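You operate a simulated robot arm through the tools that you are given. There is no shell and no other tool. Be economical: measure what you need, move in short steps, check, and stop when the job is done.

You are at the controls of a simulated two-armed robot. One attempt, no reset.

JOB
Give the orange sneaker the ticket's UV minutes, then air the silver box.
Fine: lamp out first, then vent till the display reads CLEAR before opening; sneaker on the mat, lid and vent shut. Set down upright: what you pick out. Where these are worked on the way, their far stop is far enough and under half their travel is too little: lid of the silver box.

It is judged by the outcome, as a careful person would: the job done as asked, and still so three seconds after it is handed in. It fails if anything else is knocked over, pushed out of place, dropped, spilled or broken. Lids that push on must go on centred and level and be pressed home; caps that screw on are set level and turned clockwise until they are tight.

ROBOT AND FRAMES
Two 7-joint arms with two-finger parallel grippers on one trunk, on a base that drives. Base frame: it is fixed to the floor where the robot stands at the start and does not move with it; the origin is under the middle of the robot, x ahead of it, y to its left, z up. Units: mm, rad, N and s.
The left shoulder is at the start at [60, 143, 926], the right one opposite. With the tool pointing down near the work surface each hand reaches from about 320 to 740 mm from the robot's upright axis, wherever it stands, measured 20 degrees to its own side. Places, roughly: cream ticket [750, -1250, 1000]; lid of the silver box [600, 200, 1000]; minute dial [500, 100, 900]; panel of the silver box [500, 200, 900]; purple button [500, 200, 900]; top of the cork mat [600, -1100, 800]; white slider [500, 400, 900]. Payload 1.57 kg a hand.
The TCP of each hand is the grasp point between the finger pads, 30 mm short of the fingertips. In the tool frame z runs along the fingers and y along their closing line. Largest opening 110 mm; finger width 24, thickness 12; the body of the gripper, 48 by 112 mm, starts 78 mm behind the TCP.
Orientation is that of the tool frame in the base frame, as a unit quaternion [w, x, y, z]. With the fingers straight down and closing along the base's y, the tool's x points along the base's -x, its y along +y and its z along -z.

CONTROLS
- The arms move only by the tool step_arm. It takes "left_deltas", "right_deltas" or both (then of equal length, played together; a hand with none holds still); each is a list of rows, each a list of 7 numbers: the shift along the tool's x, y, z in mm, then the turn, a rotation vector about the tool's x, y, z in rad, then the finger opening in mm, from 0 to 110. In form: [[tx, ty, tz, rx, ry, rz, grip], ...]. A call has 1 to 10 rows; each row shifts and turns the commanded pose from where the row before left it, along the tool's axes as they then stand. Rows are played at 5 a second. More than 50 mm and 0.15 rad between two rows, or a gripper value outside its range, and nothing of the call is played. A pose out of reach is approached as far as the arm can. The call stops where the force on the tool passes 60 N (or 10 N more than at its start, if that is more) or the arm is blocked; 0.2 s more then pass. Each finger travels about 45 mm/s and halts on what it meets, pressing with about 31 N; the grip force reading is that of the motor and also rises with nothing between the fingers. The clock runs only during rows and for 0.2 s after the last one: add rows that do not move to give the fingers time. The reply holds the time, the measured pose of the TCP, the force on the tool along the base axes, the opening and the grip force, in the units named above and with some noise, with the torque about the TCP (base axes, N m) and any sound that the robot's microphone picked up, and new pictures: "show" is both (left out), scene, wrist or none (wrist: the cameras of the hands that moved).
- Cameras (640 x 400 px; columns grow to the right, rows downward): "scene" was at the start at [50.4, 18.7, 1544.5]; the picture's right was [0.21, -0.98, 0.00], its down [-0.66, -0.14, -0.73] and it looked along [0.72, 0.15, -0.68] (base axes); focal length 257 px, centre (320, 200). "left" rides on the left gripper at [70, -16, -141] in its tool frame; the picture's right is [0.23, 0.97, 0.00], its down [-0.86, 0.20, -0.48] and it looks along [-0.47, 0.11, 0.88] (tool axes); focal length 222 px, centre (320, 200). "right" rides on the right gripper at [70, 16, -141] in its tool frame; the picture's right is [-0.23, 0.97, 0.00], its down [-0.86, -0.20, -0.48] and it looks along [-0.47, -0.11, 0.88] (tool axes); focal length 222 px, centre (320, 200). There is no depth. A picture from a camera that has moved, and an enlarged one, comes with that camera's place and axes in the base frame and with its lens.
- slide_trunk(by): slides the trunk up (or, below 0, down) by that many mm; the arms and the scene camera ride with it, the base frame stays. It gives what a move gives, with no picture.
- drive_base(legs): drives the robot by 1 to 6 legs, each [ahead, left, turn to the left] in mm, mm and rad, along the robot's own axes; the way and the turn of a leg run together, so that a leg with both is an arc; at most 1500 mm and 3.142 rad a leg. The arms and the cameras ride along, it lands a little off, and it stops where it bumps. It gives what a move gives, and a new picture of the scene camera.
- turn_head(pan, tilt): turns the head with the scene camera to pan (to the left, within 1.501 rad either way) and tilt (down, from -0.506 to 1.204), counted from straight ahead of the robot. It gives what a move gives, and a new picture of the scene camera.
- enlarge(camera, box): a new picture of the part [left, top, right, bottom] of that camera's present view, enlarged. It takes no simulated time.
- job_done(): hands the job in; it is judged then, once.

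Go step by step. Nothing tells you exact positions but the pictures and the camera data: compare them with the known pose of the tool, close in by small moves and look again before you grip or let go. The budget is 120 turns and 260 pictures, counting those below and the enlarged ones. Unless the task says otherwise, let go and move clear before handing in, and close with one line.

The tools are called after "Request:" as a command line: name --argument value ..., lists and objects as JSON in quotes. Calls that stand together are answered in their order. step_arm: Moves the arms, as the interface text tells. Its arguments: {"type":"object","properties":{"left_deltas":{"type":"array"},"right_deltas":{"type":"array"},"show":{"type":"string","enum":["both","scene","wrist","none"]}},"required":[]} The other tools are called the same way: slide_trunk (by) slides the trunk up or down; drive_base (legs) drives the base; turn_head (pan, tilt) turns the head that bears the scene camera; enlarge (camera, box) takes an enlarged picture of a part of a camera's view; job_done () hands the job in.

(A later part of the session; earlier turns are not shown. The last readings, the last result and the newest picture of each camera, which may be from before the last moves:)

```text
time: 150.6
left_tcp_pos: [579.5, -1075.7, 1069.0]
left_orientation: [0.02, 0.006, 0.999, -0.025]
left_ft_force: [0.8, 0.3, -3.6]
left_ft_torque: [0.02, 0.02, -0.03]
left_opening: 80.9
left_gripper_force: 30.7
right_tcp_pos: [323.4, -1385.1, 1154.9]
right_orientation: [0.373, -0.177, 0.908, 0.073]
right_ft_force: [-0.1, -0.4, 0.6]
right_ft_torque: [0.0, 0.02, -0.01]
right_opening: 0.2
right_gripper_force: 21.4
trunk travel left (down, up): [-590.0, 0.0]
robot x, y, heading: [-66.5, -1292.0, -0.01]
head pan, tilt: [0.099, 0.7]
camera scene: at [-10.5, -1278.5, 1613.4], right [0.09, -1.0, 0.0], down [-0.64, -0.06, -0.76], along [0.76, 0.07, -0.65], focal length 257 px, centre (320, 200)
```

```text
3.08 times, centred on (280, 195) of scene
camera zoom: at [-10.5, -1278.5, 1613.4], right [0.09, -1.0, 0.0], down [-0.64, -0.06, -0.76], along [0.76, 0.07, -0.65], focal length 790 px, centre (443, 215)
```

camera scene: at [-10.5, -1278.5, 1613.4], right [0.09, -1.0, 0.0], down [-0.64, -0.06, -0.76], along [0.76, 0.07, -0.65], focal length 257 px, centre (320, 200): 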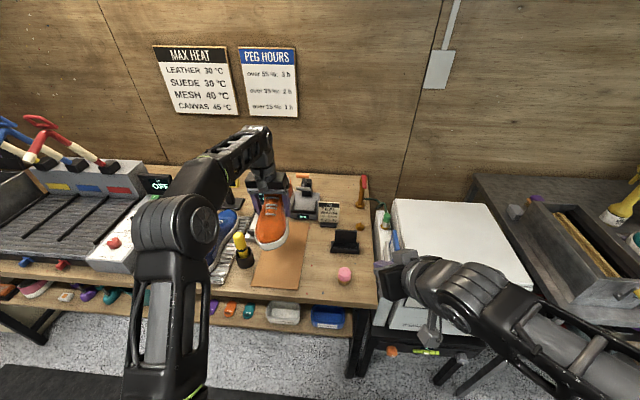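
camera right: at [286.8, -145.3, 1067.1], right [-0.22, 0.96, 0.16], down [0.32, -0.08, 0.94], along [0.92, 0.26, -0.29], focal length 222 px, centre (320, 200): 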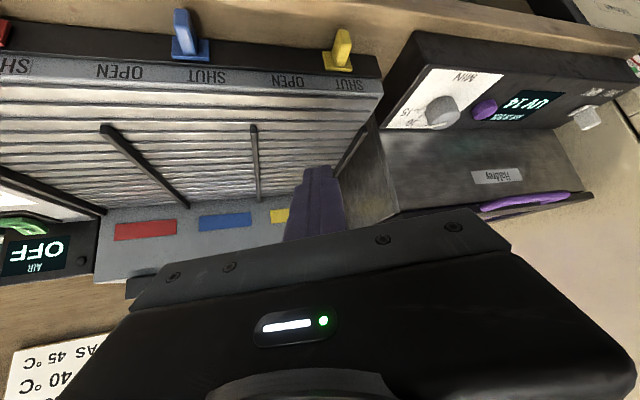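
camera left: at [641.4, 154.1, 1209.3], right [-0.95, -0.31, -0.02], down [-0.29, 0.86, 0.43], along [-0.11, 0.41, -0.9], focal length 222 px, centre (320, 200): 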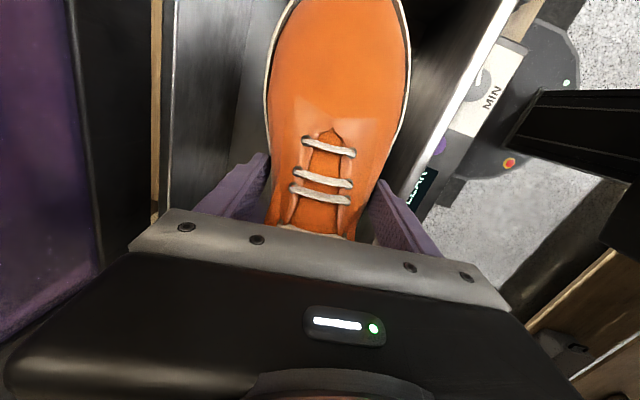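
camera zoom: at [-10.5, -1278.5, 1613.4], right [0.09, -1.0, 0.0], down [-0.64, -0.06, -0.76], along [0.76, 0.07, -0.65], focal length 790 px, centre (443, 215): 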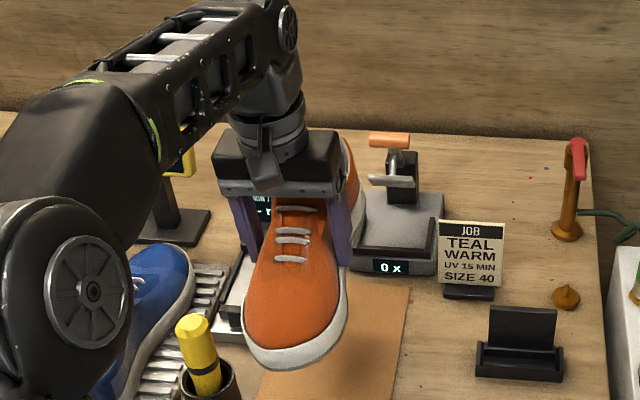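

I correct the small pitch, centre over the mat, and lower most of the way.

Request:
step_arm --left_deltas '[[0, -3, 20, -0.012, 0.09, 0, 60], [-1, -1, 30, 0, 0, 0, 60], [-1, -1, 30, 0, 0, 0, 60], [-1, 0, 30, 0, 0, 0, 60], [0, 0, 25, 0, 0, 0, 60]]' --show "both"

Request:
enlarge --camera "scene" --box '[200, 150, 360, 310]'

```text
time: 151.8
left_tcp_pos: [579.1, -1082.7, 945.5]
left_orientation: [-0.026, 0.007, 0.999, -0.018]
left_ft_force: [0.2, 0.3, -2.7]
left_ft_torque: [0.02, 0.04, -0.01]
left_opening: 81.1
left_gripper_force: 30.3
left hand out of reach, approached as far as the arm can: row 1
right_tcp_pos: [322.7, -1384.9, 1153.8]
right_orientation: [0.373, -0.176, 0.908, 0.072]
right_ft_force: [0.3, 0.1, 0.9]
right_ft_torque: [-0.02, 0.02, 0.02]
right_opening: 0.0
right_gripper_force: 21.3
trunk travel left (down, up): [-590.0, 0.0]
robot x, y, heading: [-65.0, -1288.1, -0.007]
head pan, tilt: [0.099, 0.7]
camera scene: at [-11.3, -1278.4, 1613.4], right [0.09, -1.0, 0.0], down [-0.64, -0.06, -0.76], along [0.76, 0.07, -0.64], focal length 257 px, centre (320, 200)
camera left: at [515.5, -1092.7, 1090.8], right [-0.21, 0.98, -0.02], down [0.88, 0.2, 0.43], along [0.42, 0.07, -0.9], focal length 222 px, centre (320, 200)
```

scene: 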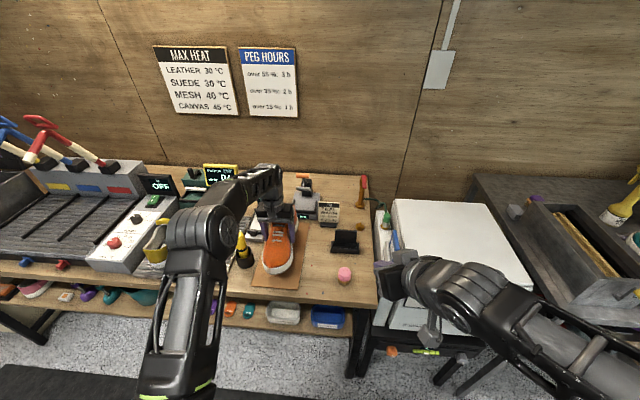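
left: 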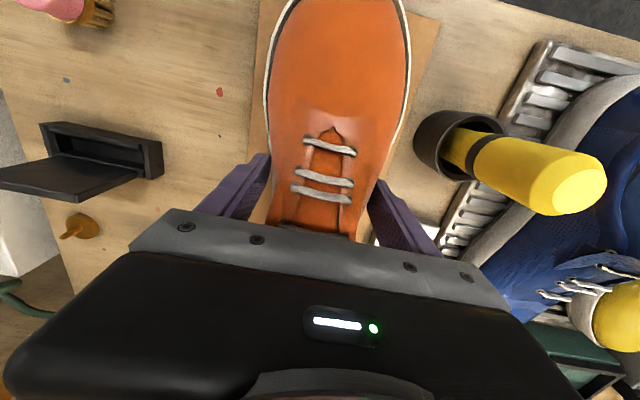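

```text
2.50 times, centred on (280, 230) of scene
camera zoom: at [-11.3, -1278.4, 1613.4], right [0.09, -1.0, 0.0], down [-0.64, -0.06, -0.76], along [0.76, 0.07, -0.64], focal length 642 px, centre (420, 125)
```

zoom: 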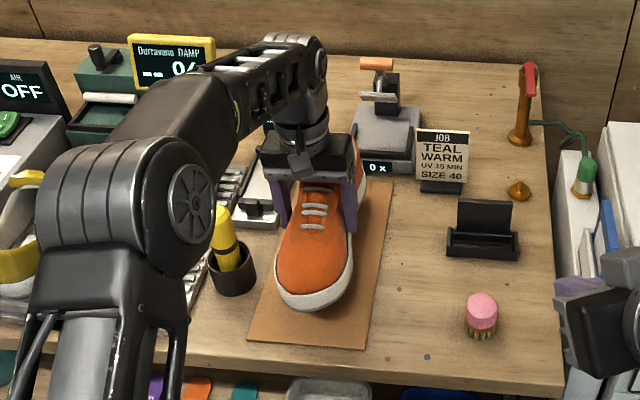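

Placement looks right. I lower gently toward contact.

Request:
step_arm --left_deltas '[[0, 0, 12, 0, 0, 0, 60], [0, 0, 8, 0, 0, 0, 60], [0, 0, 5, 0, 0, 0, 60]]' --show "none"

Request:
enlarge --camera "scene" --box '[240, 200, 330, 300]'

```text
time: 152.6
left_tcp_pos: [576.6, -1085.1, 919.6]
left_orientation: [-0.025, 0.008, 1.0, -0.017]
left_ft_force: [0.2, -0.1, -3.1]
left_ft_torque: [0.03, 0.04, -0.02]
left_opening: 81.2
left_gripper_force: 30.0
right_tcp_pos: [321.7, -1385.1, 1154.3]
right_orientation: [0.374, -0.176, 0.907, 0.073]
right_ft_force: [0.4, 0.2, 0.5]
right_ft_torque: [-0.01, -0.01, 0.01]
right_opening: 0.1
right_gripper_force: 21.1
trunk travel left (down, up): [-590.0, 0.0]
robot x, y, heading: [-65.2, -1285.1, -0.008]
head pan, tilt: [0.099, 0.7]
```

```text
4.00 times, centred on (285, 250) of scene
camera zoom: at [-11.6, -1278.5, 1613.4], right [0.09, -1.0, 0.0], down [-0.64, -0.06, -0.76], along [0.76, 0.07, -0.64], focal length 1027 px, centre (460, 0)
```

zoom: 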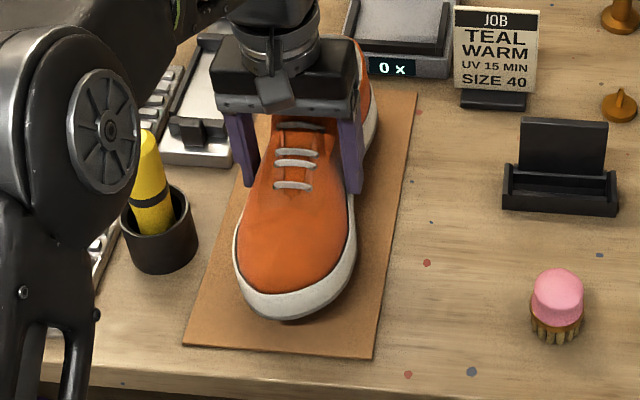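

Request:
step_arm --left_deltas '[[0, 0, 4, 0, 0, 0, 60], [0, 0, 4, 0, 0, 0, 60], [0, 0, 4, 0, 0, 0, 60]]' --show "none"

Request:
enlarge --camera "left" --box '[200, 0, 640, 260]'

```text
time: 153.4
left_tcp_pos: [573.3, -1084.2, 907.8]
left_orientation: [-0.025, 0.008, 1.0, -0.018]
left_ft_force: [0.5, 0.3, -3.2]
left_ft_torque: [0.07, 0.0, 0.01]
left_opening: 80.8
left_gripper_force: 30.9
right_tcp_pos: [322.8, -1384.3, 1154.6]
right_orientation: [0.374, -0.178, 0.907, 0.073]
right_ft_force: [-0.9, -0.1, -0.3]
right_ft_torque: [-0.01, -0.03, 0.0]
right_opening: 0.0
right_gripper_force: 21.3
trunk travel left (down, up): [-590.0, 0.0]
robot x, y, heading: [-67.0, -1287.4, -0.006]
head pan, tilt: [0.099, 0.7]
```

```text
1.45 times, centred on (420, 130) of left
camera zoom: at [511.7, -1094.4, 1052.5], right [-0.21, 0.98, -0.02], down [0.88, 0.2, 0.43], along [0.42, 0.07, -0.9], focal length 323 px, centre (174, 302)
```

zoom: 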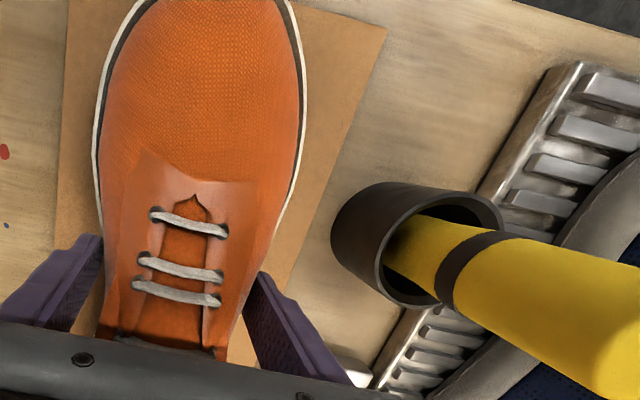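

Request:
step_arm --left_deltas '[[0, 0, 3, 0, 0, 0, 60], [0, 0, 3, 0, 0, 0, 60], [0, 0, 3, 0, 0, 0, 60]]' --show "none"

Request:
step_arm --left_deltas '[[0, 0, 3, 0, 0, 0, 60], [0, 0, 2, 0, 0, 0, 60]]' --show "none"

Request:
enlarge --camera "scene" --box '[240, 200, 330, 300]'

```text
time: 154.2
left_tcp_pos: [574.4, -1086.0, 900.8]
left_orientation: [-0.021, 0.007, 1.0, -0.018]
left_ft_force: [3.4, -0.1, 23.0]
left_ft_torque: [1.23, 0.47, -0.15]
left_opening: 81.5
left_gripper_force: 30.5
right_tcp_pos: [320.8, -1386.1, 1156.1]
right_orientation: [0.374, -0.176, 0.907, 0.073]
right_ft_force: [-1.1, -0.1, -0.6]
right_ft_torque: [0.0, 0.0, 0.02]
right_opening: 0.0
right_gripper_force: 21.2
trunk travel left (down, up): [-590.0, 0.0]
robot x, y, heading: [-64.6, -1289.2, -0.009]
head pan, tilt: [0.099, 0.7]
```

```text
time: 154.8
left_tcp_pos: [575.9, -1085.7, 897.4]
left_orientation: [-0.019, 0.007, 1.0, -0.018]
left_ft_force: [5.2, -1.8, 40.0]
left_ft_torque: [1.8, -0.24, -0.37]
left_opening: 82.2
left_gripper_force: 30.3
right_tcp_pos: [320.6, -1386.9, 1156.6]
right_orientation: [0.375, -0.176, 0.907, 0.073]
right_ft_force: [1.2, -0.3, -0.4]
right_ft_torque: [-0.01, 0.02, 0.02]
right_opening: 0.2
right_gripper_force: 21.5
trunk travel left (down, up): [-590.0, 0.0]
robot x, y, heading: [-66.6, -1288.8, -0.011]
head pan, tilt: [0.099, 0.7]
```

```text
4.00 times, centred on (285, 250) of scene
camera zoom: at [-16.0, -1280.8, 1614.0], right [0.09, -1.0, 0.0], down [-0.64, -0.06, -0.77], along [0.76, 0.07, -0.64], focal length 1027 px, centre (460, 0)
```

zoom: 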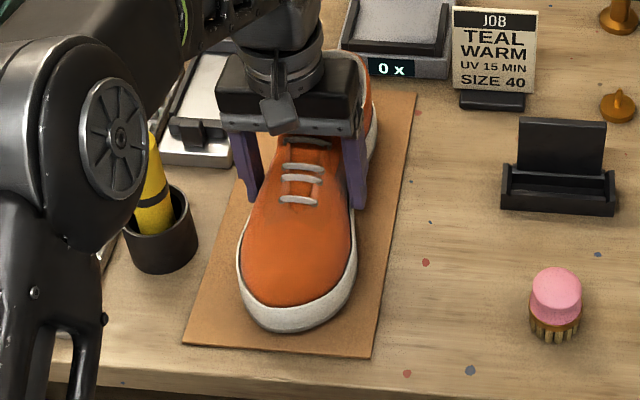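

The shoe is down. I relieve the pressure, open, and rise straight up.

Request:
step_arm --left_deltas '[[0, 0, -3, 0, 0, 0, 60], [0, 0, -1, 0, 0, 0, 80], [0, 0, 0, 0, 0, 0, 90], [0, 0, 0, 0, 0, 0, 106], [0, 0, 0, 0, 0, 0, 106], [0, 0, -15, 0, 0, 0, 106], [0, 0, -25, 0, 0, 0, 106], [0, 0, -35, 0, 0, 0, 106]]' --show "both"

Request:
enlarge --camera "scene" --box '[220, 190, 340, 310]'

```text
time: 156.6
left_tcp_pos: [576.4, -1082.3, 972.8]
left_orientation: [-0.026, 0.008, 1.0, -0.017]
left_ft_force: [0.3, -0.8, -0.2]
left_ft_torque: [-0.05, 0.03, -0.03]
left_opening: 106.0
left_gripper_force: 0.0
right_tcp_pos: [321.4, -1385.5, 1154.9]
right_orientation: [0.374, -0.178, 0.907, 0.073]
right_ft_force: [-0.4, 0.5, 0.0]
right_ft_torque: [0.01, -0.03, 0.0]
right_opening: 0.2
right_gripper_force: 21.2
trunk travel left (down, up): [-590.0, 0.0]
robot x, y, heading: [-62.3, -1291.9, -0.004]
head pan, tilt: [0.099, 0.7]
camera scene: at [-12.7, -1278.7, 1613.4], right [0.09, -1.0, 0.0], down [-0.64, -0.06, -0.77], along [0.76, 0.07, -0.64], focal length 257 px, centre (320, 200)
camera left: at [514.4, -1093.1, 1118.4], right [-0.21, 0.98, -0.02], down [0.88, 0.2, 0.43], along [0.42, 0.07, -0.9], focal length 222 px, centre (320, 200)
```

scene: 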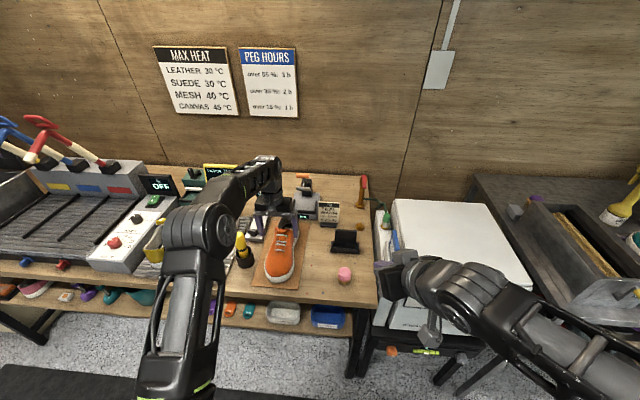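
left: 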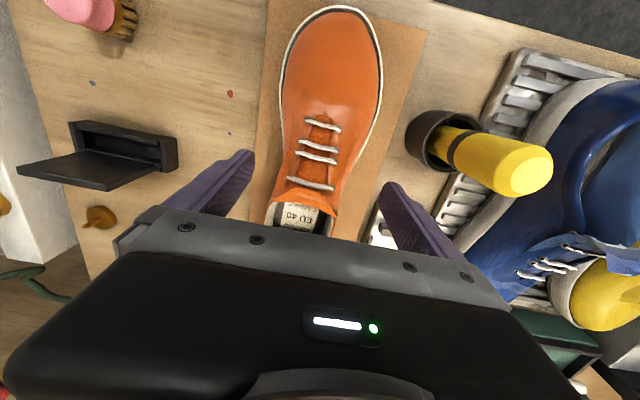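

```text
3.33 times, centred on (280, 250) of scene
camera zoom: at [-12.7, -1278.7, 1613.4], right [0.09, -1.0, 0.0], down [-0.64, -0.06, -0.77], along [0.76, 0.07, -0.64], focal length 856 px, centre (453, 33)
```

zoom: 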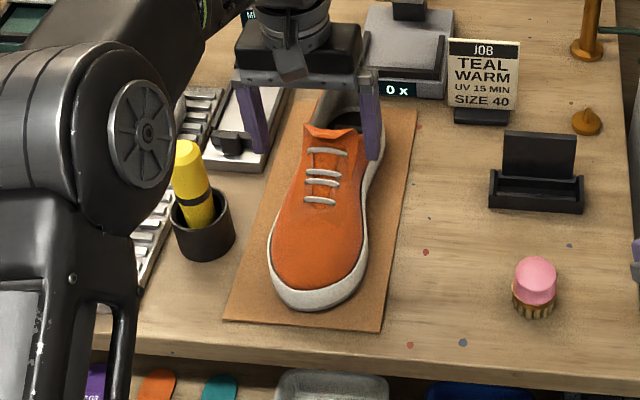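

The sneaker stands upright on the mat. I raise fully and back away.

Request:
step_arm --left_deltas '[[0, 0, -35, 0, 0, 0, 106], [0, 0, -35, 0, 0, 0, 106], [0, 0, -20, 0, 0, 0, 80]]' --show "none"

Request:
drive_base --legs '[[-310, 0, 0]]'

Request:
enlarge --camera "scene" --box '[200, 100, 380, 260]'

```text
time: 157.4
left_tcp_pos: [580.3, -1081.6, 1031.7]
left_orientation: [-0.024, 0.007, 1.0, -0.018]
left_ft_force: [-0.2, 0.0, 0.4]
left_ft_torque: [-0.03, -0.03, -0.01]
left_opening: 80.2
left_gripper_force: 0.0
left hand out of reach, approached as far as the arm can: row 2, 3
right_tcp_pos: [323.1, -1383.8, 1155.4]
right_orientation: [0.374, -0.177, 0.908, 0.073]
right_ft_force: [-0.1, -0.5, 0.5]
right_ft_torque: [-0.01, 0.02, 0.02]
right_opening: 0.0
right_gripper_force: 22.2
trunk travel left (down, up): [-590.0, 0.0]
robot x, y, heading: [-68.6, -1289.1, -0.009]
head pan, tilt: [0.099, 0.7]
```

```text
time: 159.5
left_tcp_pos: [266.8, -1079.2, 1031.7]
left_orientation: [-0.023, 0.008, 1.0, -0.018]
left_ft_force: [0.3, -0.4, 0.1]
left_ft_torque: [0.03, -0.06, -0.01]
left_opening: 80.1
left_gripper_force: 0.0
right_tcp_pos: [9.2, -1383.0, 1154.5]
right_orientation: [0.373, -0.178, 0.908, 0.073]
right_ft_force: [-0.4, -0.1, 0.5]
right_ft_torque: [-0.01, 0.0, -0.02]
right_opening: 0.0
right_gripper_force: 21.2
trunk travel left (down, up): [-590.0, 0.0]
robot x, y, heading: [-380.6, -1288.0, -0.009]
head pan, tilt: [0.099, 0.7]
camera scene: at [-326.4, -1276.3, 1613.5], right [0.09, -1.0, 0.0], down [-0.64, -0.06, -0.77], along [0.76, 0.07, -0.64], focal length 257 px, centre (320, 200)
```

scene: 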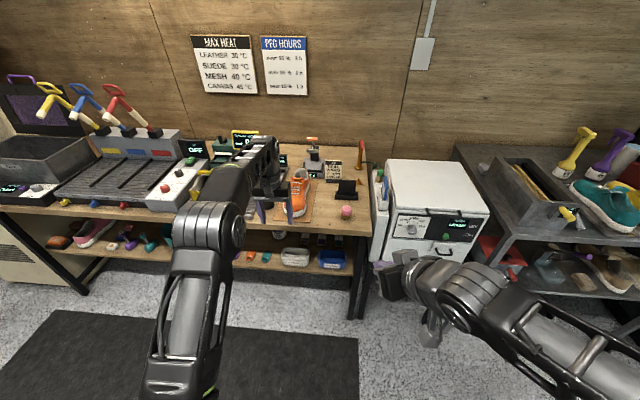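

```text
2.50 times, centred on (290, 180) of scene
camera zoom: at [-326.4, -1276.3, 1613.5], right [0.09, -1.0, 0.0], down [-0.64, -0.06, -0.77], along [0.76, 0.07, -0.64], focal length 642 px, centre (395, 250)
```

zoom: 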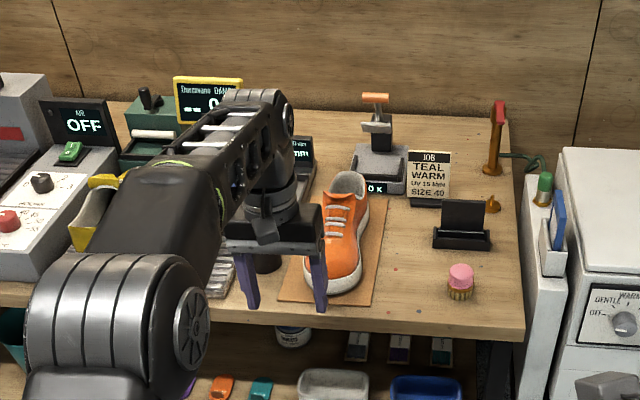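

The sneaker is well placed. Next I return to the box to close the lid; I reorient the left hand on the way.

Request:
step_arm --left_deltas '[[0, 0, 0, 0, 0, -0.131, 60], [0, 0, 0, 0, 0, -0.131, 40], [0, 0, 0, 0, 0, -0.131, 40], [0, 0, 0, 0, 0, -0.131, 40], [0, 0, 0, 0, 0, -0.131, 40], [0, 0, 0, 0, 0, -0.131, 40], [0, 0, 0, 0, 0, -0.131, 40], [0, 0, 0, 0, 0, -0.131, 40], [0, 0, 0, 0, 0, -0.131, 40], [0, 0, 0, 0, 0, -0.131, 40]]' --show "none"

Request:
step_arm --left_deltas '[[0, 0, 0, 0, 0, -0.131, 40], [0, 0, 0, 0, 0, -0.131, 40], [0, 0, 0, 0.127, 0, 0, 40], [0, 0, 0, 0.127, 0, 0, 40], [0, 0, 0, 0.127, 0, 0, 40], [0, 0, 0, 0.127, 0, 0, 40], [0, 0, 0, 0.127, 0, 0, 40], [0, 0, 0, 0.127, 0, 0, 40], [0, 0, 0, 0.127, 0, 0, 40], [0, 0, 0, 0.127, 0, 0, 40]]' --show "none"

Request:
drive_base --legs '[[0, 1285, 0.009]]'

Request:
turn_head --pan 0.25 --tilt 0.6

```text
time: 161.7
left_tcp_pos: [267.4, -1079.4, 1030.8]
left_orientation: [-0.03, -0.604, 0.796, 0.0]
left_ft_force: [-0.5, 0.2, -0.6]
left_ft_torque: [-0.01, 0.01, 0.01]
left_opening: 40.1
left_gripper_force: 0.0
right_tcp_pos: [8.9, -1382.6, 1155.0]
right_orientation: [0.375, -0.176, 0.907, 0.073]
right_ft_force: [0.3, 0.4, -0.4]
right_ft_torque: [0.03, -0.01, -0.01]
right_opening: 0.0
right_gripper_force: 21.9
trunk travel left (down, up): [-590.0, 0.0]
robot x, y, heading: [-378.7, -1282.0, -0.006]
head pan, tilt: [0.099, 0.7]
```

```text
time: 163.9
left_tcp_pos: [268.1, -1079.2, 1030.4]
left_orientation: [-0.316, 0.629, -0.622, 0.342]
left_ft_force: [-0.1, 0.0, -0.6]
left_ft_torque: [0.01, -0.01, -0.01]
left_opening: 40.1
left_gripper_force: 0.1
right_tcp_pos: [10.2, -1381.6, 1154.5]
right_orientation: [0.374, -0.177, 0.907, 0.073]
right_ft_force: [0.2, 0.1, -0.4]
right_ft_torque: [0.02, 0.0, -0.02]
right_opening: 0.2
right_gripper_force: 21.3
trunk travel left (down, up): [-590.0, 0.0]
robot x, y, heading: [-379.6, -1283.4, -0.003]
head pan, tilt: [0.099, 0.7]
```

```text
time: 170.4
left_tcp_pos: [285.6, 207.9, 1031.3]
left_orientation: [0.314, -0.624, 0.627, -0.344]
left_ft_force: [0.9, 0.9, -0.4]
left_ft_torque: [-0.01, -0.01, 0.01]
left_opening: 40.0
left_gripper_force: 0.1
right_tcp_pos: [25.8, -92.3, 1155.6]
right_orientation: [0.375, -0.172, 0.908, 0.071]
right_ft_force: [-0.2, 1.8, 0.0]
right_ft_torque: [0.01, 0.02, -0.01]
right_opening: 0.3
right_gripper_force: 21.5
trunk travel left (down, up): [-590.0, 0.0]
robot x, y, heading: [-359.1, 10.2, -0.016]
head pan, tilt: [0.099, 0.7]
camera scene: at [-307.8, 18.0, 1613.5], right [0.08, -1.0, 0.0], down [-0.64, -0.05, -0.76], along [0.76, 0.06, -0.64], focal length 257 px, centre (320, 200)
```

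scene: 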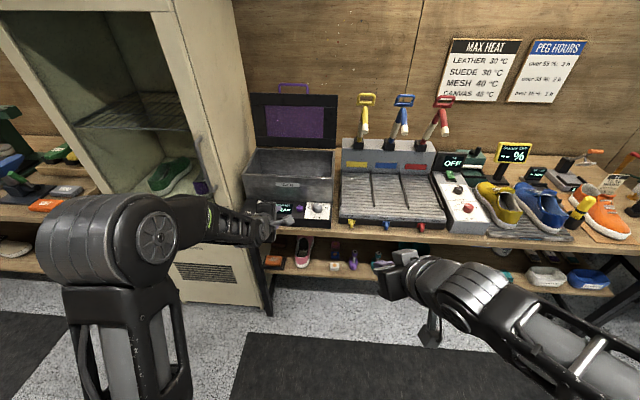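

```text
time: 171.1
left_tcp_pos: [286.7, 207.0, 1030.6]
left_orientation: [0.314, -0.624, 0.627, -0.343]
left_ft_force: [-0.6, -0.7, 1.2]
left_ft_torque: [-0.02, 0.03, 0.0]
left_opening: 40.1
left_gripper_force: 0.1
right_tcp_pos: [23.9, -93.0, 1153.8]
right_orientation: [0.374, -0.17, 0.909, 0.07]
right_ft_force: [0.7, 0.2, 0.4]
right_ft_torque: [-0.03, 0.0, 0.0]
right_opening: 0.3
right_gripper_force: 20.8
trunk travel left (down, up): [-590.0, 0.0]
robot x, y, heading: [-363.1, 6.0, -0.019]
head pan, tilt: [0.25, 0.6]
camera scene: at [-306.4, 30.8, 1622.1], right [0.23, -0.97, 0.0], down [-0.55, -0.13, -0.82], along [0.8, 0.19, -0.57], focal length 257 px, centre (320, 200)
```

scene: 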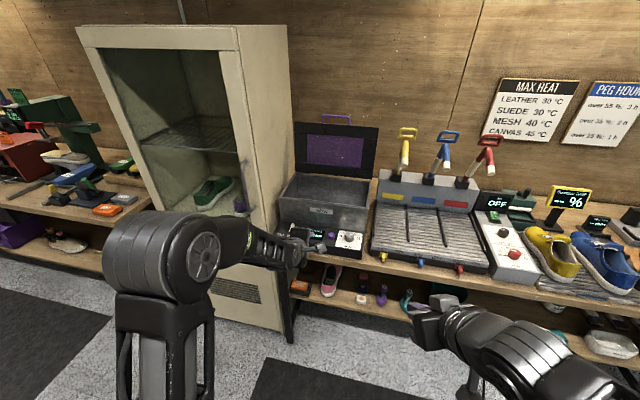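

I fix the heading, raise the left hand, then approach the open lid's handle.

Request:
drive_base --legs '[[0, 0, 0.019]]'

Request:
step_arm --left_deltas '[[-1.3, -42, -17, 0, 0, 0, 40], [-1.3, -42, -17, 0, 0, 0, 40], [-1.3, -42, -17, 0, 0, 0, 40], [-1.3, -42, -17, 0, 0, 0, 40], [-1.3, -42, -17, 0, 0, 0, 40], [-1.3, -42, -17, 0, 0, 0, 40], [-1.3, -42, -17, 0, 0, 0, 40]]' --show "scene"

```text
time: 171.9
left_tcp_pos: [283.5, 219.7, 1030.6]
left_orientation: [-0.317, 0.631, -0.621, 0.34]
left_ft_force: [-0.3, -0.1, -0.5]
left_ft_torque: [0.03, 0.01, 0.01]
left_opening: 39.8
left_gripper_force: 0.0
right_tcp_pos: [28.5, -85.7, 1155.1]
right_orientation: [0.374, -0.18, 0.907, 0.075]
right_ft_force: [-0.7, -0.5, -0.2]
right_ft_torque: [-0.05, -0.01, -0.02]
right_opening: 0.2
right_gripper_force: 21.2
trunk travel left (down, up): [-590.0, 0.0]
robot x, y, heading: [-365.5, 10.1, 0.003]
head pan, tilt: [0.25, 0.6]
camera scene: at [-306.8, 32.2, 1622.1], right [0.25, -0.97, 0.0], down [-0.55, -0.14, -0.83], along [0.8, 0.2, -0.57], focal length 257 px, centre (320, 200)
```

scene: 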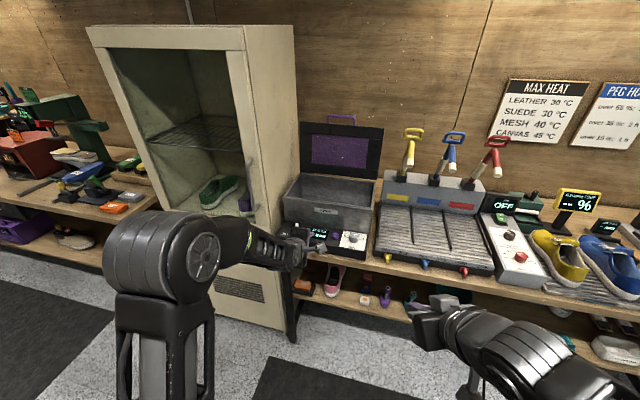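

```text
time: 173.5
left_tcp_pos: [354.2, 242.3, 1340.8]
left_orientation: [-0.317, 0.63, -0.621, 0.341]
left_ft_force: [0.4, 0.4, 0.2]
left_ft_torque: [0.03, -0.04, -0.01]
left_opening: 40.2
left_gripper_force: 0.1
right_tcp_pos: [26.2, -83.9, 1154.9]
right_orientation: [0.374, -0.18, 0.907, 0.074]
right_ft_force: [-0.9, 0.3, -0.1]
right_ft_torque: [-0.02, 0.03, -0.03]
right_opening: 0.1
right_gripper_force: 21.5
trunk travel left (down, up): [-590.0, 0.0]
robot x, y, heading: [-358.9, 9.3, -0.001]
head pan, tilt: [0.25, 0.6]
camera scene: at [-306.6, 32.1, 1622.0], right [0.25, -0.97, 0.0], down [-0.55, -0.14, -0.82], along [0.8, 0.2, -0.57], focal length 257 px, centre (320, 200)
```

scene: 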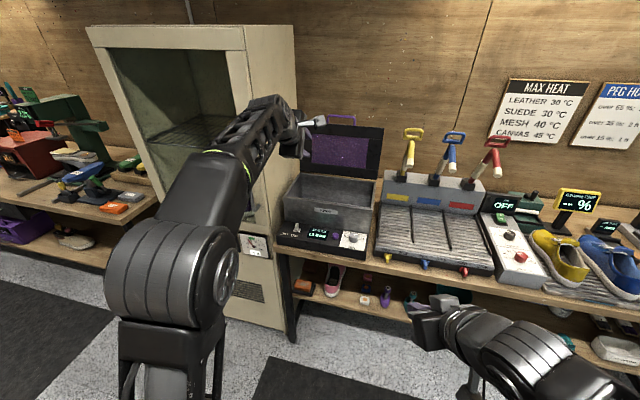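

Request:
drive_base --legs '[[0, -17, 0], [345, 0, 0]]'

Request:
step_arm --left_deltas '[[0, 0, 15, 0, 0, 0, 40], [0, 0, 15, 0, 0, 0, 40]]' --show "wrist"

```text
time: 176.1
left_tcp_pos: [703.3, 223.7, 1338.6]
left_orientation: [-0.317, 0.629, -0.622, 0.341]
left_ft_force: [0.7, 0.7, -0.9]
left_ft_torque: [0.03, 0.01, -0.01]
left_opening: 39.9
left_gripper_force: 0.0
right_tcp_pos: [375.1, -103.3, 1154.4]
right_orientation: [0.373, -0.178, 0.908, 0.073]
right_ft_force: [0.5, -0.4, 0.0]
right_ft_torque: [0.05, 0.0, -0.02]
right_opening: 0.2
right_gripper_force: 21.6
trunk travel left (down, up): [-590.0, 0.0]
robot x, y, heading: [-9.1, -5.6, -0.001]
head pan, tilt: [0.25, 0.6]
camera scene: at [43.3, 14.4, 1622.0], right [0.24, -0.97, 0.0], down [-0.55, -0.14, -0.82], along [0.8, 0.2, -0.57], focal length 257 px, centre (320, 200)
```

scene: 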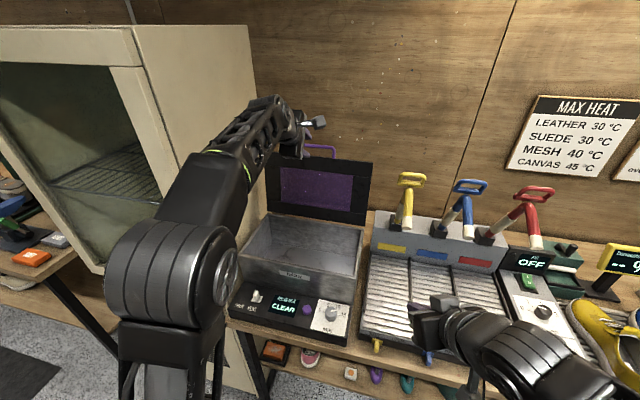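

```text
time: 176.7
left_tcp_pos: [726.1, 222.2, 1321.5]
left_orientation: [-0.317, 0.63, -0.621, 0.342]
left_ft_force: [0.3, -0.3, 0.1]
left_ft_torque: [0.0, 0.01, 0.02]
left_opening: 39.8
left_gripper_force: 0.2
right_tcp_pos: [375.3, -104.2, 1153.6]
right_orientation: [0.375, -0.178, 0.907, 0.073]
right_ft_force: [-0.4, 0.0, 0.8]
right_ft_torque: [-0.01, -0.03, -0.02]
right_opening: 0.0
right_gripper_force: 21.2
trunk travel left (down, up): [-590.0, 0.0]
robot x, y, heading: [-10.8, -9.9, -0.005]
head pan, tilt: [0.25, 0.6]
camera left: at [619.2, 156.7, 1418.5], right [-0.55, -0.25, -0.79], down [-0.5, 0.86, 0.08], along [0.66, 0.44, -0.6], focal length 222 px, centre (320, 200)
```

left: 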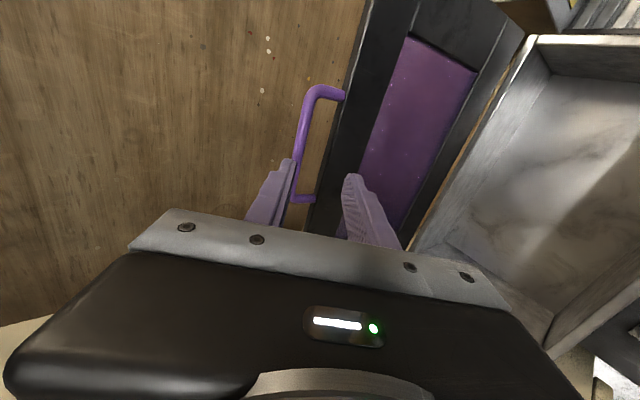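

The handle bar sits near (827, 225, 1284). I level the hand a bit more so the lower finger fits the gap, then slide on.

Request:
step_arm --left_deltas '[[0, 0, 0, 0.1, 0, 0, 32], [0, 0, 0, 0.1, 0, 0, 32], [0, 0, 0, 0.1, 0, 0, 32], [0, 0, 0, 0.1, 0, 0, 32], [0, 9, 25, 0, 0, 0, 32], [0, 9, 25, 0, 0, 0, 32]]' --show "wrist"

```text
time: 178.1
left_tcp_pos: [772.6, 221.0, 1295.9]
left_orientation: [-0.435, 0.554, -0.542, 0.458]
left_ft_force: [0.1, -0.5, 0.0]
left_ft_torque: [0.0, 0.0, -0.02]
left_opening: 32.1
left_gripper_force: 0.0
right_tcp_pos: [375.8, -103.4, 1154.1]
right_orientation: [0.374, -0.179, 0.907, 0.074]
right_ft_force: [0.8, 0.6, -0.1]
right_ft_torque: [0.0, 0.0, 0.02]
right_opening: 0.0
right_gripper_force: 21.1
trunk travel left (down, up): [-590.0, 0.0]
robot x, y, heading: [-11.8, -8.4, -0.002]
head pan, tilt: [0.25, 0.6]
camera left: at [637.9, 154.1, 1342.5], right [-0.2, -0.26, -0.95], down [-0.5, 0.85, -0.13], along [0.84, 0.45, -0.3], focal length 222 px, centre (320, 200)
```

left: 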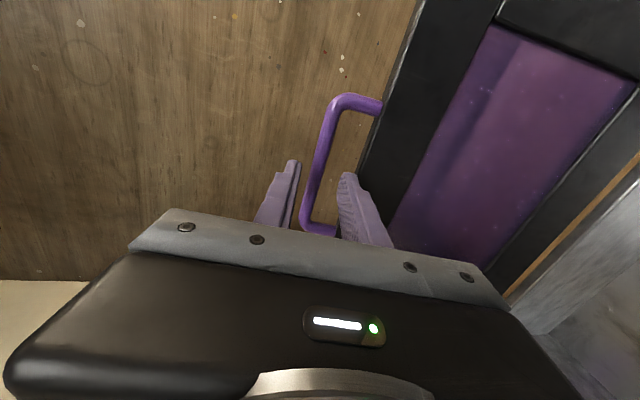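

Request:
step_arm --left_deltas '[[0, 1, 20, 0, 0, 0, 32], [0, 1, 20, 0, 0, 0, 32], [0, 0, 2, 0, 0, 0, 32]]' --show "wrist"

```text
time: 178.9
left_tcp_pos: [813.0, 220.8, 1285.2]
left_orientation: [-0.436, 0.553, -0.542, 0.458]
left_ft_force: [0.4, 0.7, 0.3]
left_ft_torque: [0.01, 0.0, -0.02]
left_opening: 31.7
left_gripper_force: 0.2
right_tcp_pos: [375.6, -103.7, 1154.2]
right_orientation: [0.375, -0.178, 0.907, 0.073]
right_ft_force: [-0.4, -0.5, -0.6]
right_ft_torque: [0.02, 0.01, 0.0]
right_opening: 0.1
right_gripper_force: 21.5
trunk travel left (down, up): [-590.0, 0.0]
robot x, y, heading: [-14.0, -11.4, 0.004]
head pan, tilt: [0.25, 0.6]
camera left: at [677.4, 154.0, 1332.1], right [-0.2, -0.26, -0.95], down [-0.5, 0.85, -0.13], along [0.84, 0.45, -0.3], focal length 222 px, centre (320, 200)
```

left: 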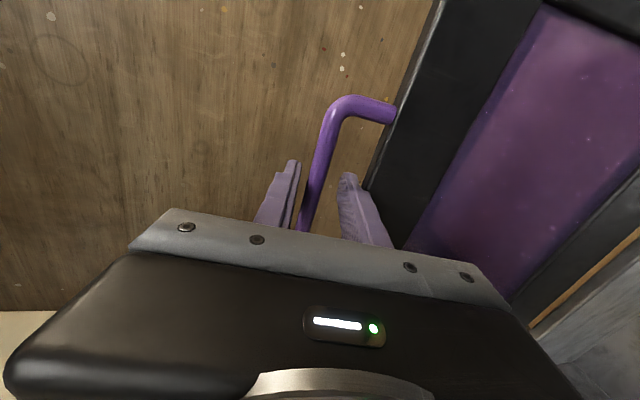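

Request:
step_arm --left_deltas '[[0, 0, 0, 0, 0, 0, 6], [0, 0, 0, 0, 0, 0, 6], [0, 0, 0, 0, 0, 0, 6], [0, 3, -18, 0, 0, 0, 6], [0, 3, -18, 0, 0, 0, 6], [0, 3, -18, 0, 0, 0, 6], [0, 6.8, -23, 0, 0, 0, 6], [0, 6.8, -23, 0, 0, 0, 6]]' --show "scene"

```text
time: 180.7
left_tcp_pos: [709.9, 219.9, 1282.9]
left_orientation: [-0.436, 0.554, -0.541, 0.458]
left_ft_force: [-4.1, 0.3, 9.2]
left_ft_torque: [0.19, 0.07, -0.22]
left_opening: 12.9
left_gripper_force: 8.4
right_tcp_pos: [373.3, -103.3, 1154.0]
right_orientation: [0.375, -0.179, 0.907, 0.074]
right_ft_force: [-0.6, 0.0, -0.3]
right_ft_torque: [0.03, 0.0, -0.04]
right_opening: 0.0
right_gripper_force: 20.8
trunk travel left (down, up): [-590.0, 0.0]
robot x, y, heading: [-13.9, -6.4, 0.001]
head pan, tilt: [0.25, 0.6]
camera scene: at [40.0, 14.3, 1622.1], right [0.24, -0.97, 0.0], down [-0.55, -0.14, -0.83], along [0.8, 0.2, -0.56], focal length 257 px, centre (320, 200)
```

scene: 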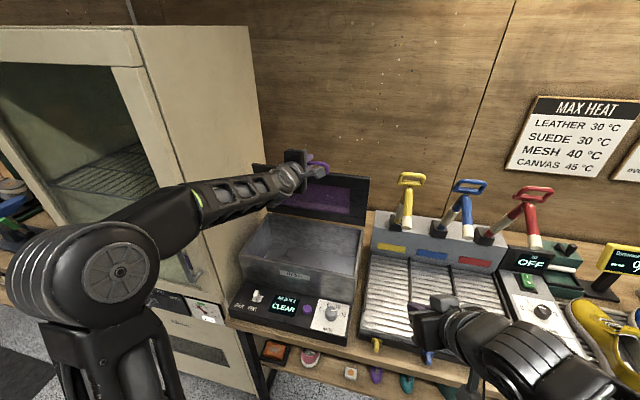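

Tracking well. I continue down, using base backing for the x part and the arm for the z part.

Request:
drive_base --legs '[[-44, 0, 0]]'

Request:
step_arm --left_deltas '[[0, 6, 1, 0, 0, 0, 6], [0, 6, 1, 0, 0, 0, 6], [0, 5, 1, 0, 0, 0, 6]]' --show "none"

Request:
drive_base --legs '[[-42, 0, 0]]'

Request:
step_arm --left_deltas '[[0, 10, 2, 0, 0, 0, 6], [0, 10, 2, 0, 0, 0, 6]]' --show "none"

```text
time: 181.6
left_tcp_pos: [671.8, 221.0, 1271.1]
left_orientation: [-0.43, 0.557, -0.547, 0.453]
left_ft_force: [15.5, -3.2, -37.7]
left_ft_torque: [0.79, -0.19, 0.29]
left_opening: 12.5
left_gripper_force: 29.4
right_tcp_pos: [336.1, -103.3, 1152.7]
right_orientation: [0.371, -0.18, 0.908, 0.074]
right_ft_force: [-0.7, 0.1, -0.2]
right_ft_torque: [0.01, 0.01, 0.0]
right_opening: 0.0
right_gripper_force: 21.4
trunk travel left (down, up): [-590.0, 0.0]
robot x, y, heading: [-53.1, -8.0, -0.002]
head pan, tilt: [0.25, 0.6]
camera scene: at [4.6, 15.3, 1621.4], right [0.25, -0.97, 0.0], down [-0.55, -0.14, -0.82], along [0.8, 0.2, -0.57], focal length 257 px, centre (320, 200)
```

scene: 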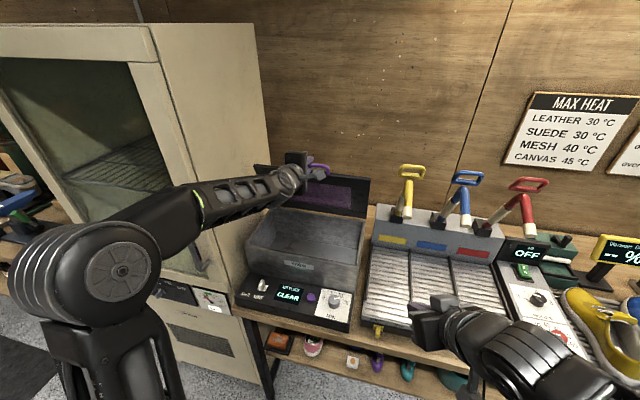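

```text
time: 182.4
left_tcp_pos: [661.5, 220.4, 1265.9]
left_orientation: [-0.436, 0.553, -0.543, 0.458]
left_ft_force: [-11.1, 3.4, 22.7]
left_ft_torque: [0.65, 0.08, -0.4]
left_opening: 12.4
left_gripper_force: 29.9
right_tcp_pos: [328.4, -103.3, 1156.6]
right_orientation: [0.375, -0.18, 0.906, 0.074]
right_ft_force: [0.8, 0.0, 0.4]
right_ft_torque: [-0.01, -0.02, 0.02]
right_opening: 0.4
right_gripper_force: 21.2
trunk travel left (down, up): [-590.0, 0.0]
robot x, y, heading: [-58.0, -4.4, -0.0]
head pan, tilt: [0.25, 0.6]
```

```text
time: 183.3
left_tcp_pos: [629.2, 220.9, 1248.4]
left_orientation: [-0.425, 0.56, -0.549, 0.451]
left_ft_force: [20.1, 1.3, -27.3]
left_ft_torque: [1.31, -0.81, 0.08]
left_opening: 12.3
left_gripper_force: 28.9
right_tcp_pos: [293.9, -102.1, 1153.0]
right_orientation: [0.371, -0.179, 0.908, 0.074]
right_ft_force: [-0.3, 0.3, -0.8]
right_ft_torque: [0.0, -0.01, -0.02]
right_opening: 0.0
right_gripper_force: 21.3
trunk travel left (down, up): [-590.0, 0.0]
robot x, y, heading: [-97.7, -9.3, -0.001]
head pan, tilt: [0.25, 0.6]
camera scene: at [-36.8, 15.9, 1621.4], right [0.25, -0.97, 0.0], down [-0.55, -0.14, -0.82], along [0.8, 0.2, -0.57], focal length 257 px, centre (320, 200)
```

scene: 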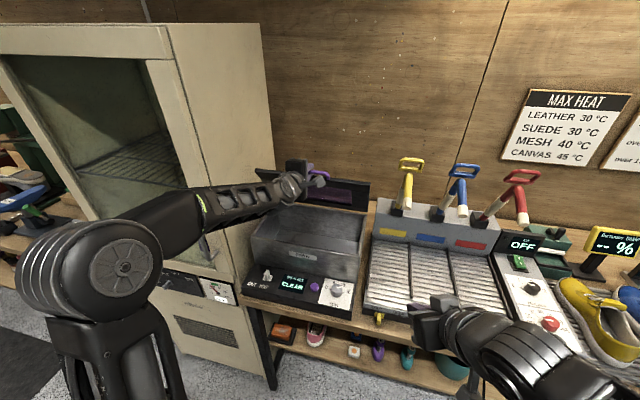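

```text
time: 183.9
left_tcp_pos: [620.1, 219.0, 1242.0]
left_orientation: [-0.435, 0.554, -0.545, 0.455]
left_ft_force: [-6.6, 5.3, 24.0]
left_ft_torque: [2.37, -2.27, -1.52]
left_opening: 12.2
left_gripper_force: 29.6
right_tcp_pos: [286.5, -103.6, 1157.2]
right_orientation: [0.374, -0.179, 0.907, 0.073]
right_ft_force: [-0.2, -0.6, 0.9]
right_ft_torque: [-0.02, 0.01, 0.05]
right_opening: 0.3
right_gripper_force: 21.2
trunk travel left (down, up): [-590.0, 0.0]
robot x, y, heading: [-99.9, -9.9, -0.003]
head pan, tilt: [0.25, 0.6]
```

Request:
step_arm --left_deltas '[[0, 13, -16.5, 0, 0, 0, 6], [0, 14.3, -15, 0, 0, 0, 6], [0, 19.6, -13, 0, 0, 0, 6], [0, 19.6, -13, 0, 0, 0, 6]]' --show "none"

Request:
step_arm --left_deltas '[[0, 21.6, -9.4, 0, 0, 0, 6], [0, 21.6, -9.4, 0, 0, 0, 6]]' --show "scene"

```text
time: 184.7
left_tcp_pos: [596.3, 220.3, 1223.6]
left_orientation: [0.454, -0.539, 0.542, -0.458]
left_ft_force: [76.9, 0.7, -16.2]
left_ft_torque: [0.06, -14.32, -2.57]
left_opening: 11.1
left_gripper_force: 29.0
right_tcp_pos: [298.8, -105.0, 1151.6]
right_orientation: [0.371, -0.177, 0.909, 0.075]
right_ft_force: [-0.1, 0.4, 0.3]
right_ft_torque: [0.01, -0.05, 0.01]
right_opening: 0.0
right_gripper_force: 21.3
trunk travel left (down, up): [-590.0, 0.0]
robot x, y, heading: [-99.0, -7.2, -0.005]
head pan, tilt: [0.25, 0.6]
stopped in row 3 (left hand): the force on the tool passed its limit at 65 N (the readings are from after the stop); the commanded pose is now the measured one
```

```text
time: 185.1
left_tcp_pos: [589.6, 218.7, 1219.1]
left_orientation: [0.464, -0.532, 0.534, -0.465]
left_ft_force: [56.0, 2.2, -15.0]
left_ft_torque: [-1.03, -8.37, -1.67]
left_opening: 11.2
left_gripper_force: 28.6
right_tcp_pos: [301.1, -105.8, 1150.7]
right_orientation: [0.369, -0.176, 0.909, 0.074]
right_ft_force: [-0.4, 1.1, 0.3]
right_ft_torque: [-0.03, 0.02, -0.02]
right_opening: 0.0
right_gripper_force: 20.9
trunk travel left (down, up): [-590.0, 0.0]
robot x, y, heading: [-94.8, -9.6, -0.002]
head pan, tilt: [0.25, 0.6]
stopped in row 2 (left hand): the force on the tool passed its limit at 99 N (the readings are from after the stop); the commanded pose is now the measured one
camera scene: at [-28.3, 15.8, 1621.1], right [0.24, -0.97, 0.0], down [-0.56, -0.14, -0.82], along [0.8, 0.2, -0.57], focal length 257 px, centre (320, 200)
```

scene: 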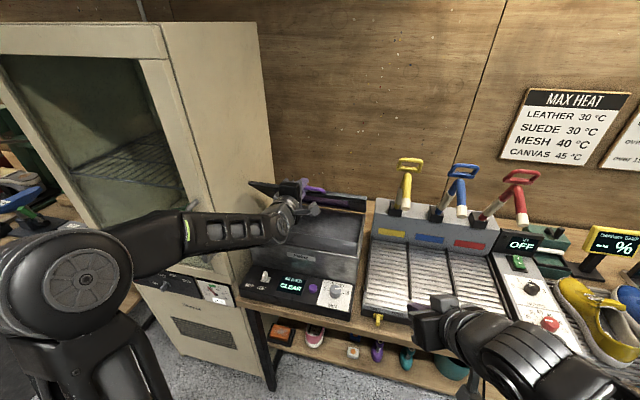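

The fingers are wedged between bar and lid at mid-angle. I ease back a few mm and pitch the hand down to relieve it.

Request:
step_arm --left_deltas '[[0, 0, -4, -0.03, 0, 0, 10], [0, 0, -4, -0.05, 0, 0, 10], [0, 2, -2, -0.05, 0, 0, 10]]' --show "none"

Request:
enlarge --camera "left" --box '[180, 20, 480, 240]'

Request:
enlarge --camera "scene" --box '[220, 150, 400, 340]'

```text
time: 185.5
left_tcp_pos: [591.8, 219.6, 1221.2]
left_orientation: [0.46, -0.535, 0.536, -0.463]
left_ft_force: [53.2, 4.8, -17.9]
left_ft_torque: [-0.95, -7.21, -1.76]
left_opening: 11.3
left_gripper_force: 28.3
right_tcp_pos: [302.5, -105.7, 1151.5]
right_orientation: [0.371, -0.175, 0.909, 0.073]
right_ft_force: [-0.2, -0.6, 0.4]
right_ft_torque: [-0.01, -0.04, -0.01]
right_opening: 0.2
right_gripper_force: 21.2
trunk travel left (down, up): [-590.0, 0.0]
robot x, y, heading: [-92.7, -10.8, -0.009]
head pan, tilt: [0.25, 0.6]
stopped in row 1 (left hand): the force on the tool passed its limit at 105 N (the readings are from after the stop); the commanded pose is now the measured one
```

```text
1.82 times, centred on (330, 130) of left
camera zoom: at [454.2, 151.0, 1258.0], right [-0.14, -0.23, -0.96], down [-0.5, 0.86, -0.13], along [0.85, 0.46, -0.24], focal length 404 px, centre (302, 327)
```

zoom: 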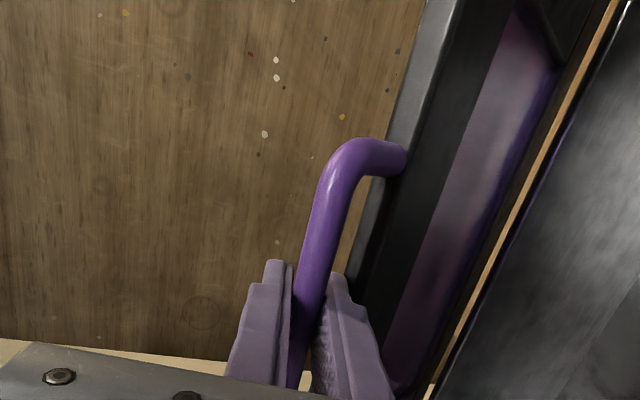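

```text
2.11 times, centred on (310, 245) of scene
camera zoom: at [-25.8, 16.0, 1621.3], right [0.24, -0.97, 0.0], down [-0.56, -0.14, -0.82], along [0.8, 0.2, -0.57], focal length 540 px, centre (341, 105)
```

zoom: 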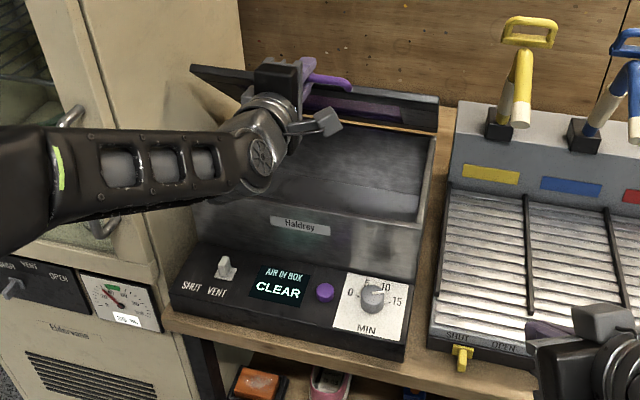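

Request:
step_arm --left_deltas '[[0, 0, 0, 0, 0, 0, 20], [0, 0, 0, 0, 0, 0, 24], [0, 0, 0, 0, 0, 0, 24]]' --show "both"

```text
time: 185.7
left_tcp_pos: [590.7, 219.1, 1228.8]
left_orientation: [0.466, -0.531, 0.531, -0.467]
left_ft_force: [40.3, 3.9, -10.5]
left_ft_torque: [-0.88, -6.21, -1.25]
left_opening: 27.4
left_gripper_force: 3.7
right_tcp_pos: [302.2, -105.8, 1153.0]
right_orientation: [0.371, -0.175, 0.909, 0.073]
right_ft_force: [0.1, 0.5, -0.4]
right_ft_torque: [0.03, 0.02, 0.04]
right_opening: 0.0
right_gripper_force: 21.0
trunk travel left (down, up): [-590.0, 0.0]
robot x, y, heading: [-95.0, -9.6, -0.015]
head pan, tilt: [0.25, 0.6]
stopped in row 1 (left hand): the force on the tool passed its limit at 76 N (the readings are from after the stop); the commanded pose is now the measured one
camera scene: at [-27.9, 15.7, 1621.7], right [0.24, -0.97, 0.0], down [-0.55, -0.13, -0.82], along [0.8, 0.19, -0.57], focal length 257 px, centre (320, 200)
camera left: at [454.1, 150.6, 1263.2], right [-0.13, -0.23, -0.97], down [-0.5, 0.86, -0.14], along [0.86, 0.46, -0.22], focal length 222 px, centre (320, 200)
```

scene: 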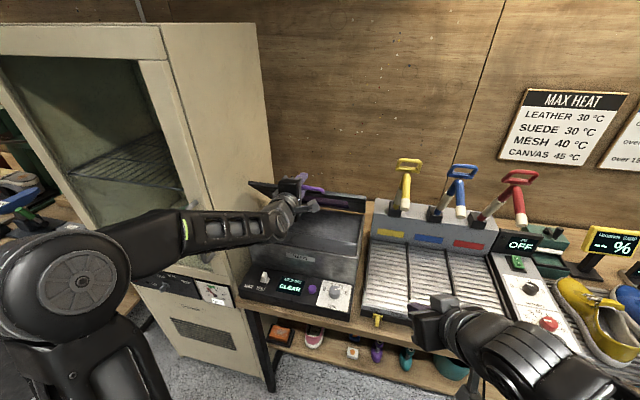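
left: 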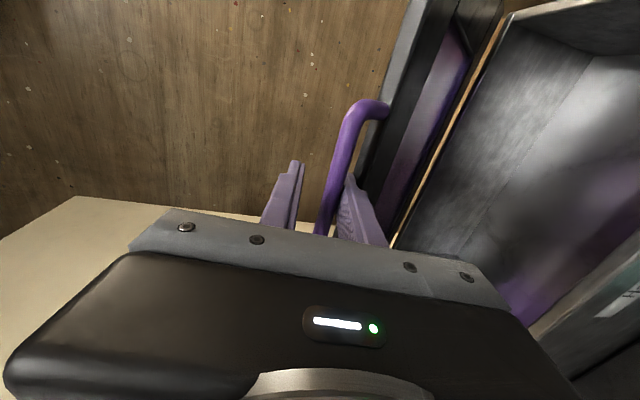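

Request:
step_arm --left_deltas '[[0, 0, 3, 0, 0, 0, 28], [0, 0, 3, 0, 0, 0, 28], [0, 0, 3, 0, 0, 0, 28]]' --show "none"

Request:
enlarge --camera "left" --box '[180, 20, 480, 240]'

```text
time: 186.5
left_tcp_pos: [593.1, 219.6, 1228.3]
left_orientation: [0.466, -0.531, 0.531, -0.467]
left_ft_force: [23.5, 1.6, 0.6]
left_ft_torque: [-0.99, -5.26, -0.19]
left_opening: 25.6
left_gripper_force: 0.0
right_tcp_pos: [296.6, -105.7, 1153.3]
right_orientation: [0.372, -0.176, 0.908, 0.073]
right_ft_force: [-0.6, -0.7, -0.2]
right_ft_torque: [0.02, 0.01, 0.01]
right_opening: 0.0
right_gripper_force: 20.9
trunk travel left (down, up): [-590.0, 0.0]
robot x, y, heading: [-91.6, -7.3, -0.009]
head pan, tilt: [0.25, 0.6]
```

```text
1.82 times, centred on (330, 130) of left
camera zoom: at [455.7, 150.5, 1263.8], right [-0.13, -0.23, -0.97], down [-0.5, 0.86, -0.14], along [0.86, 0.47, -0.22], focal length 404 px, centre (302, 327)
```

zoom: 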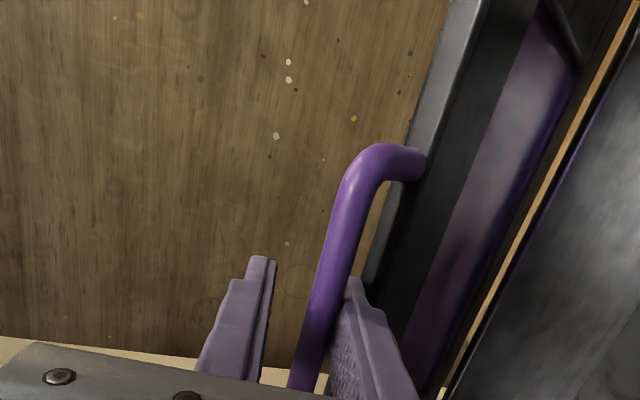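

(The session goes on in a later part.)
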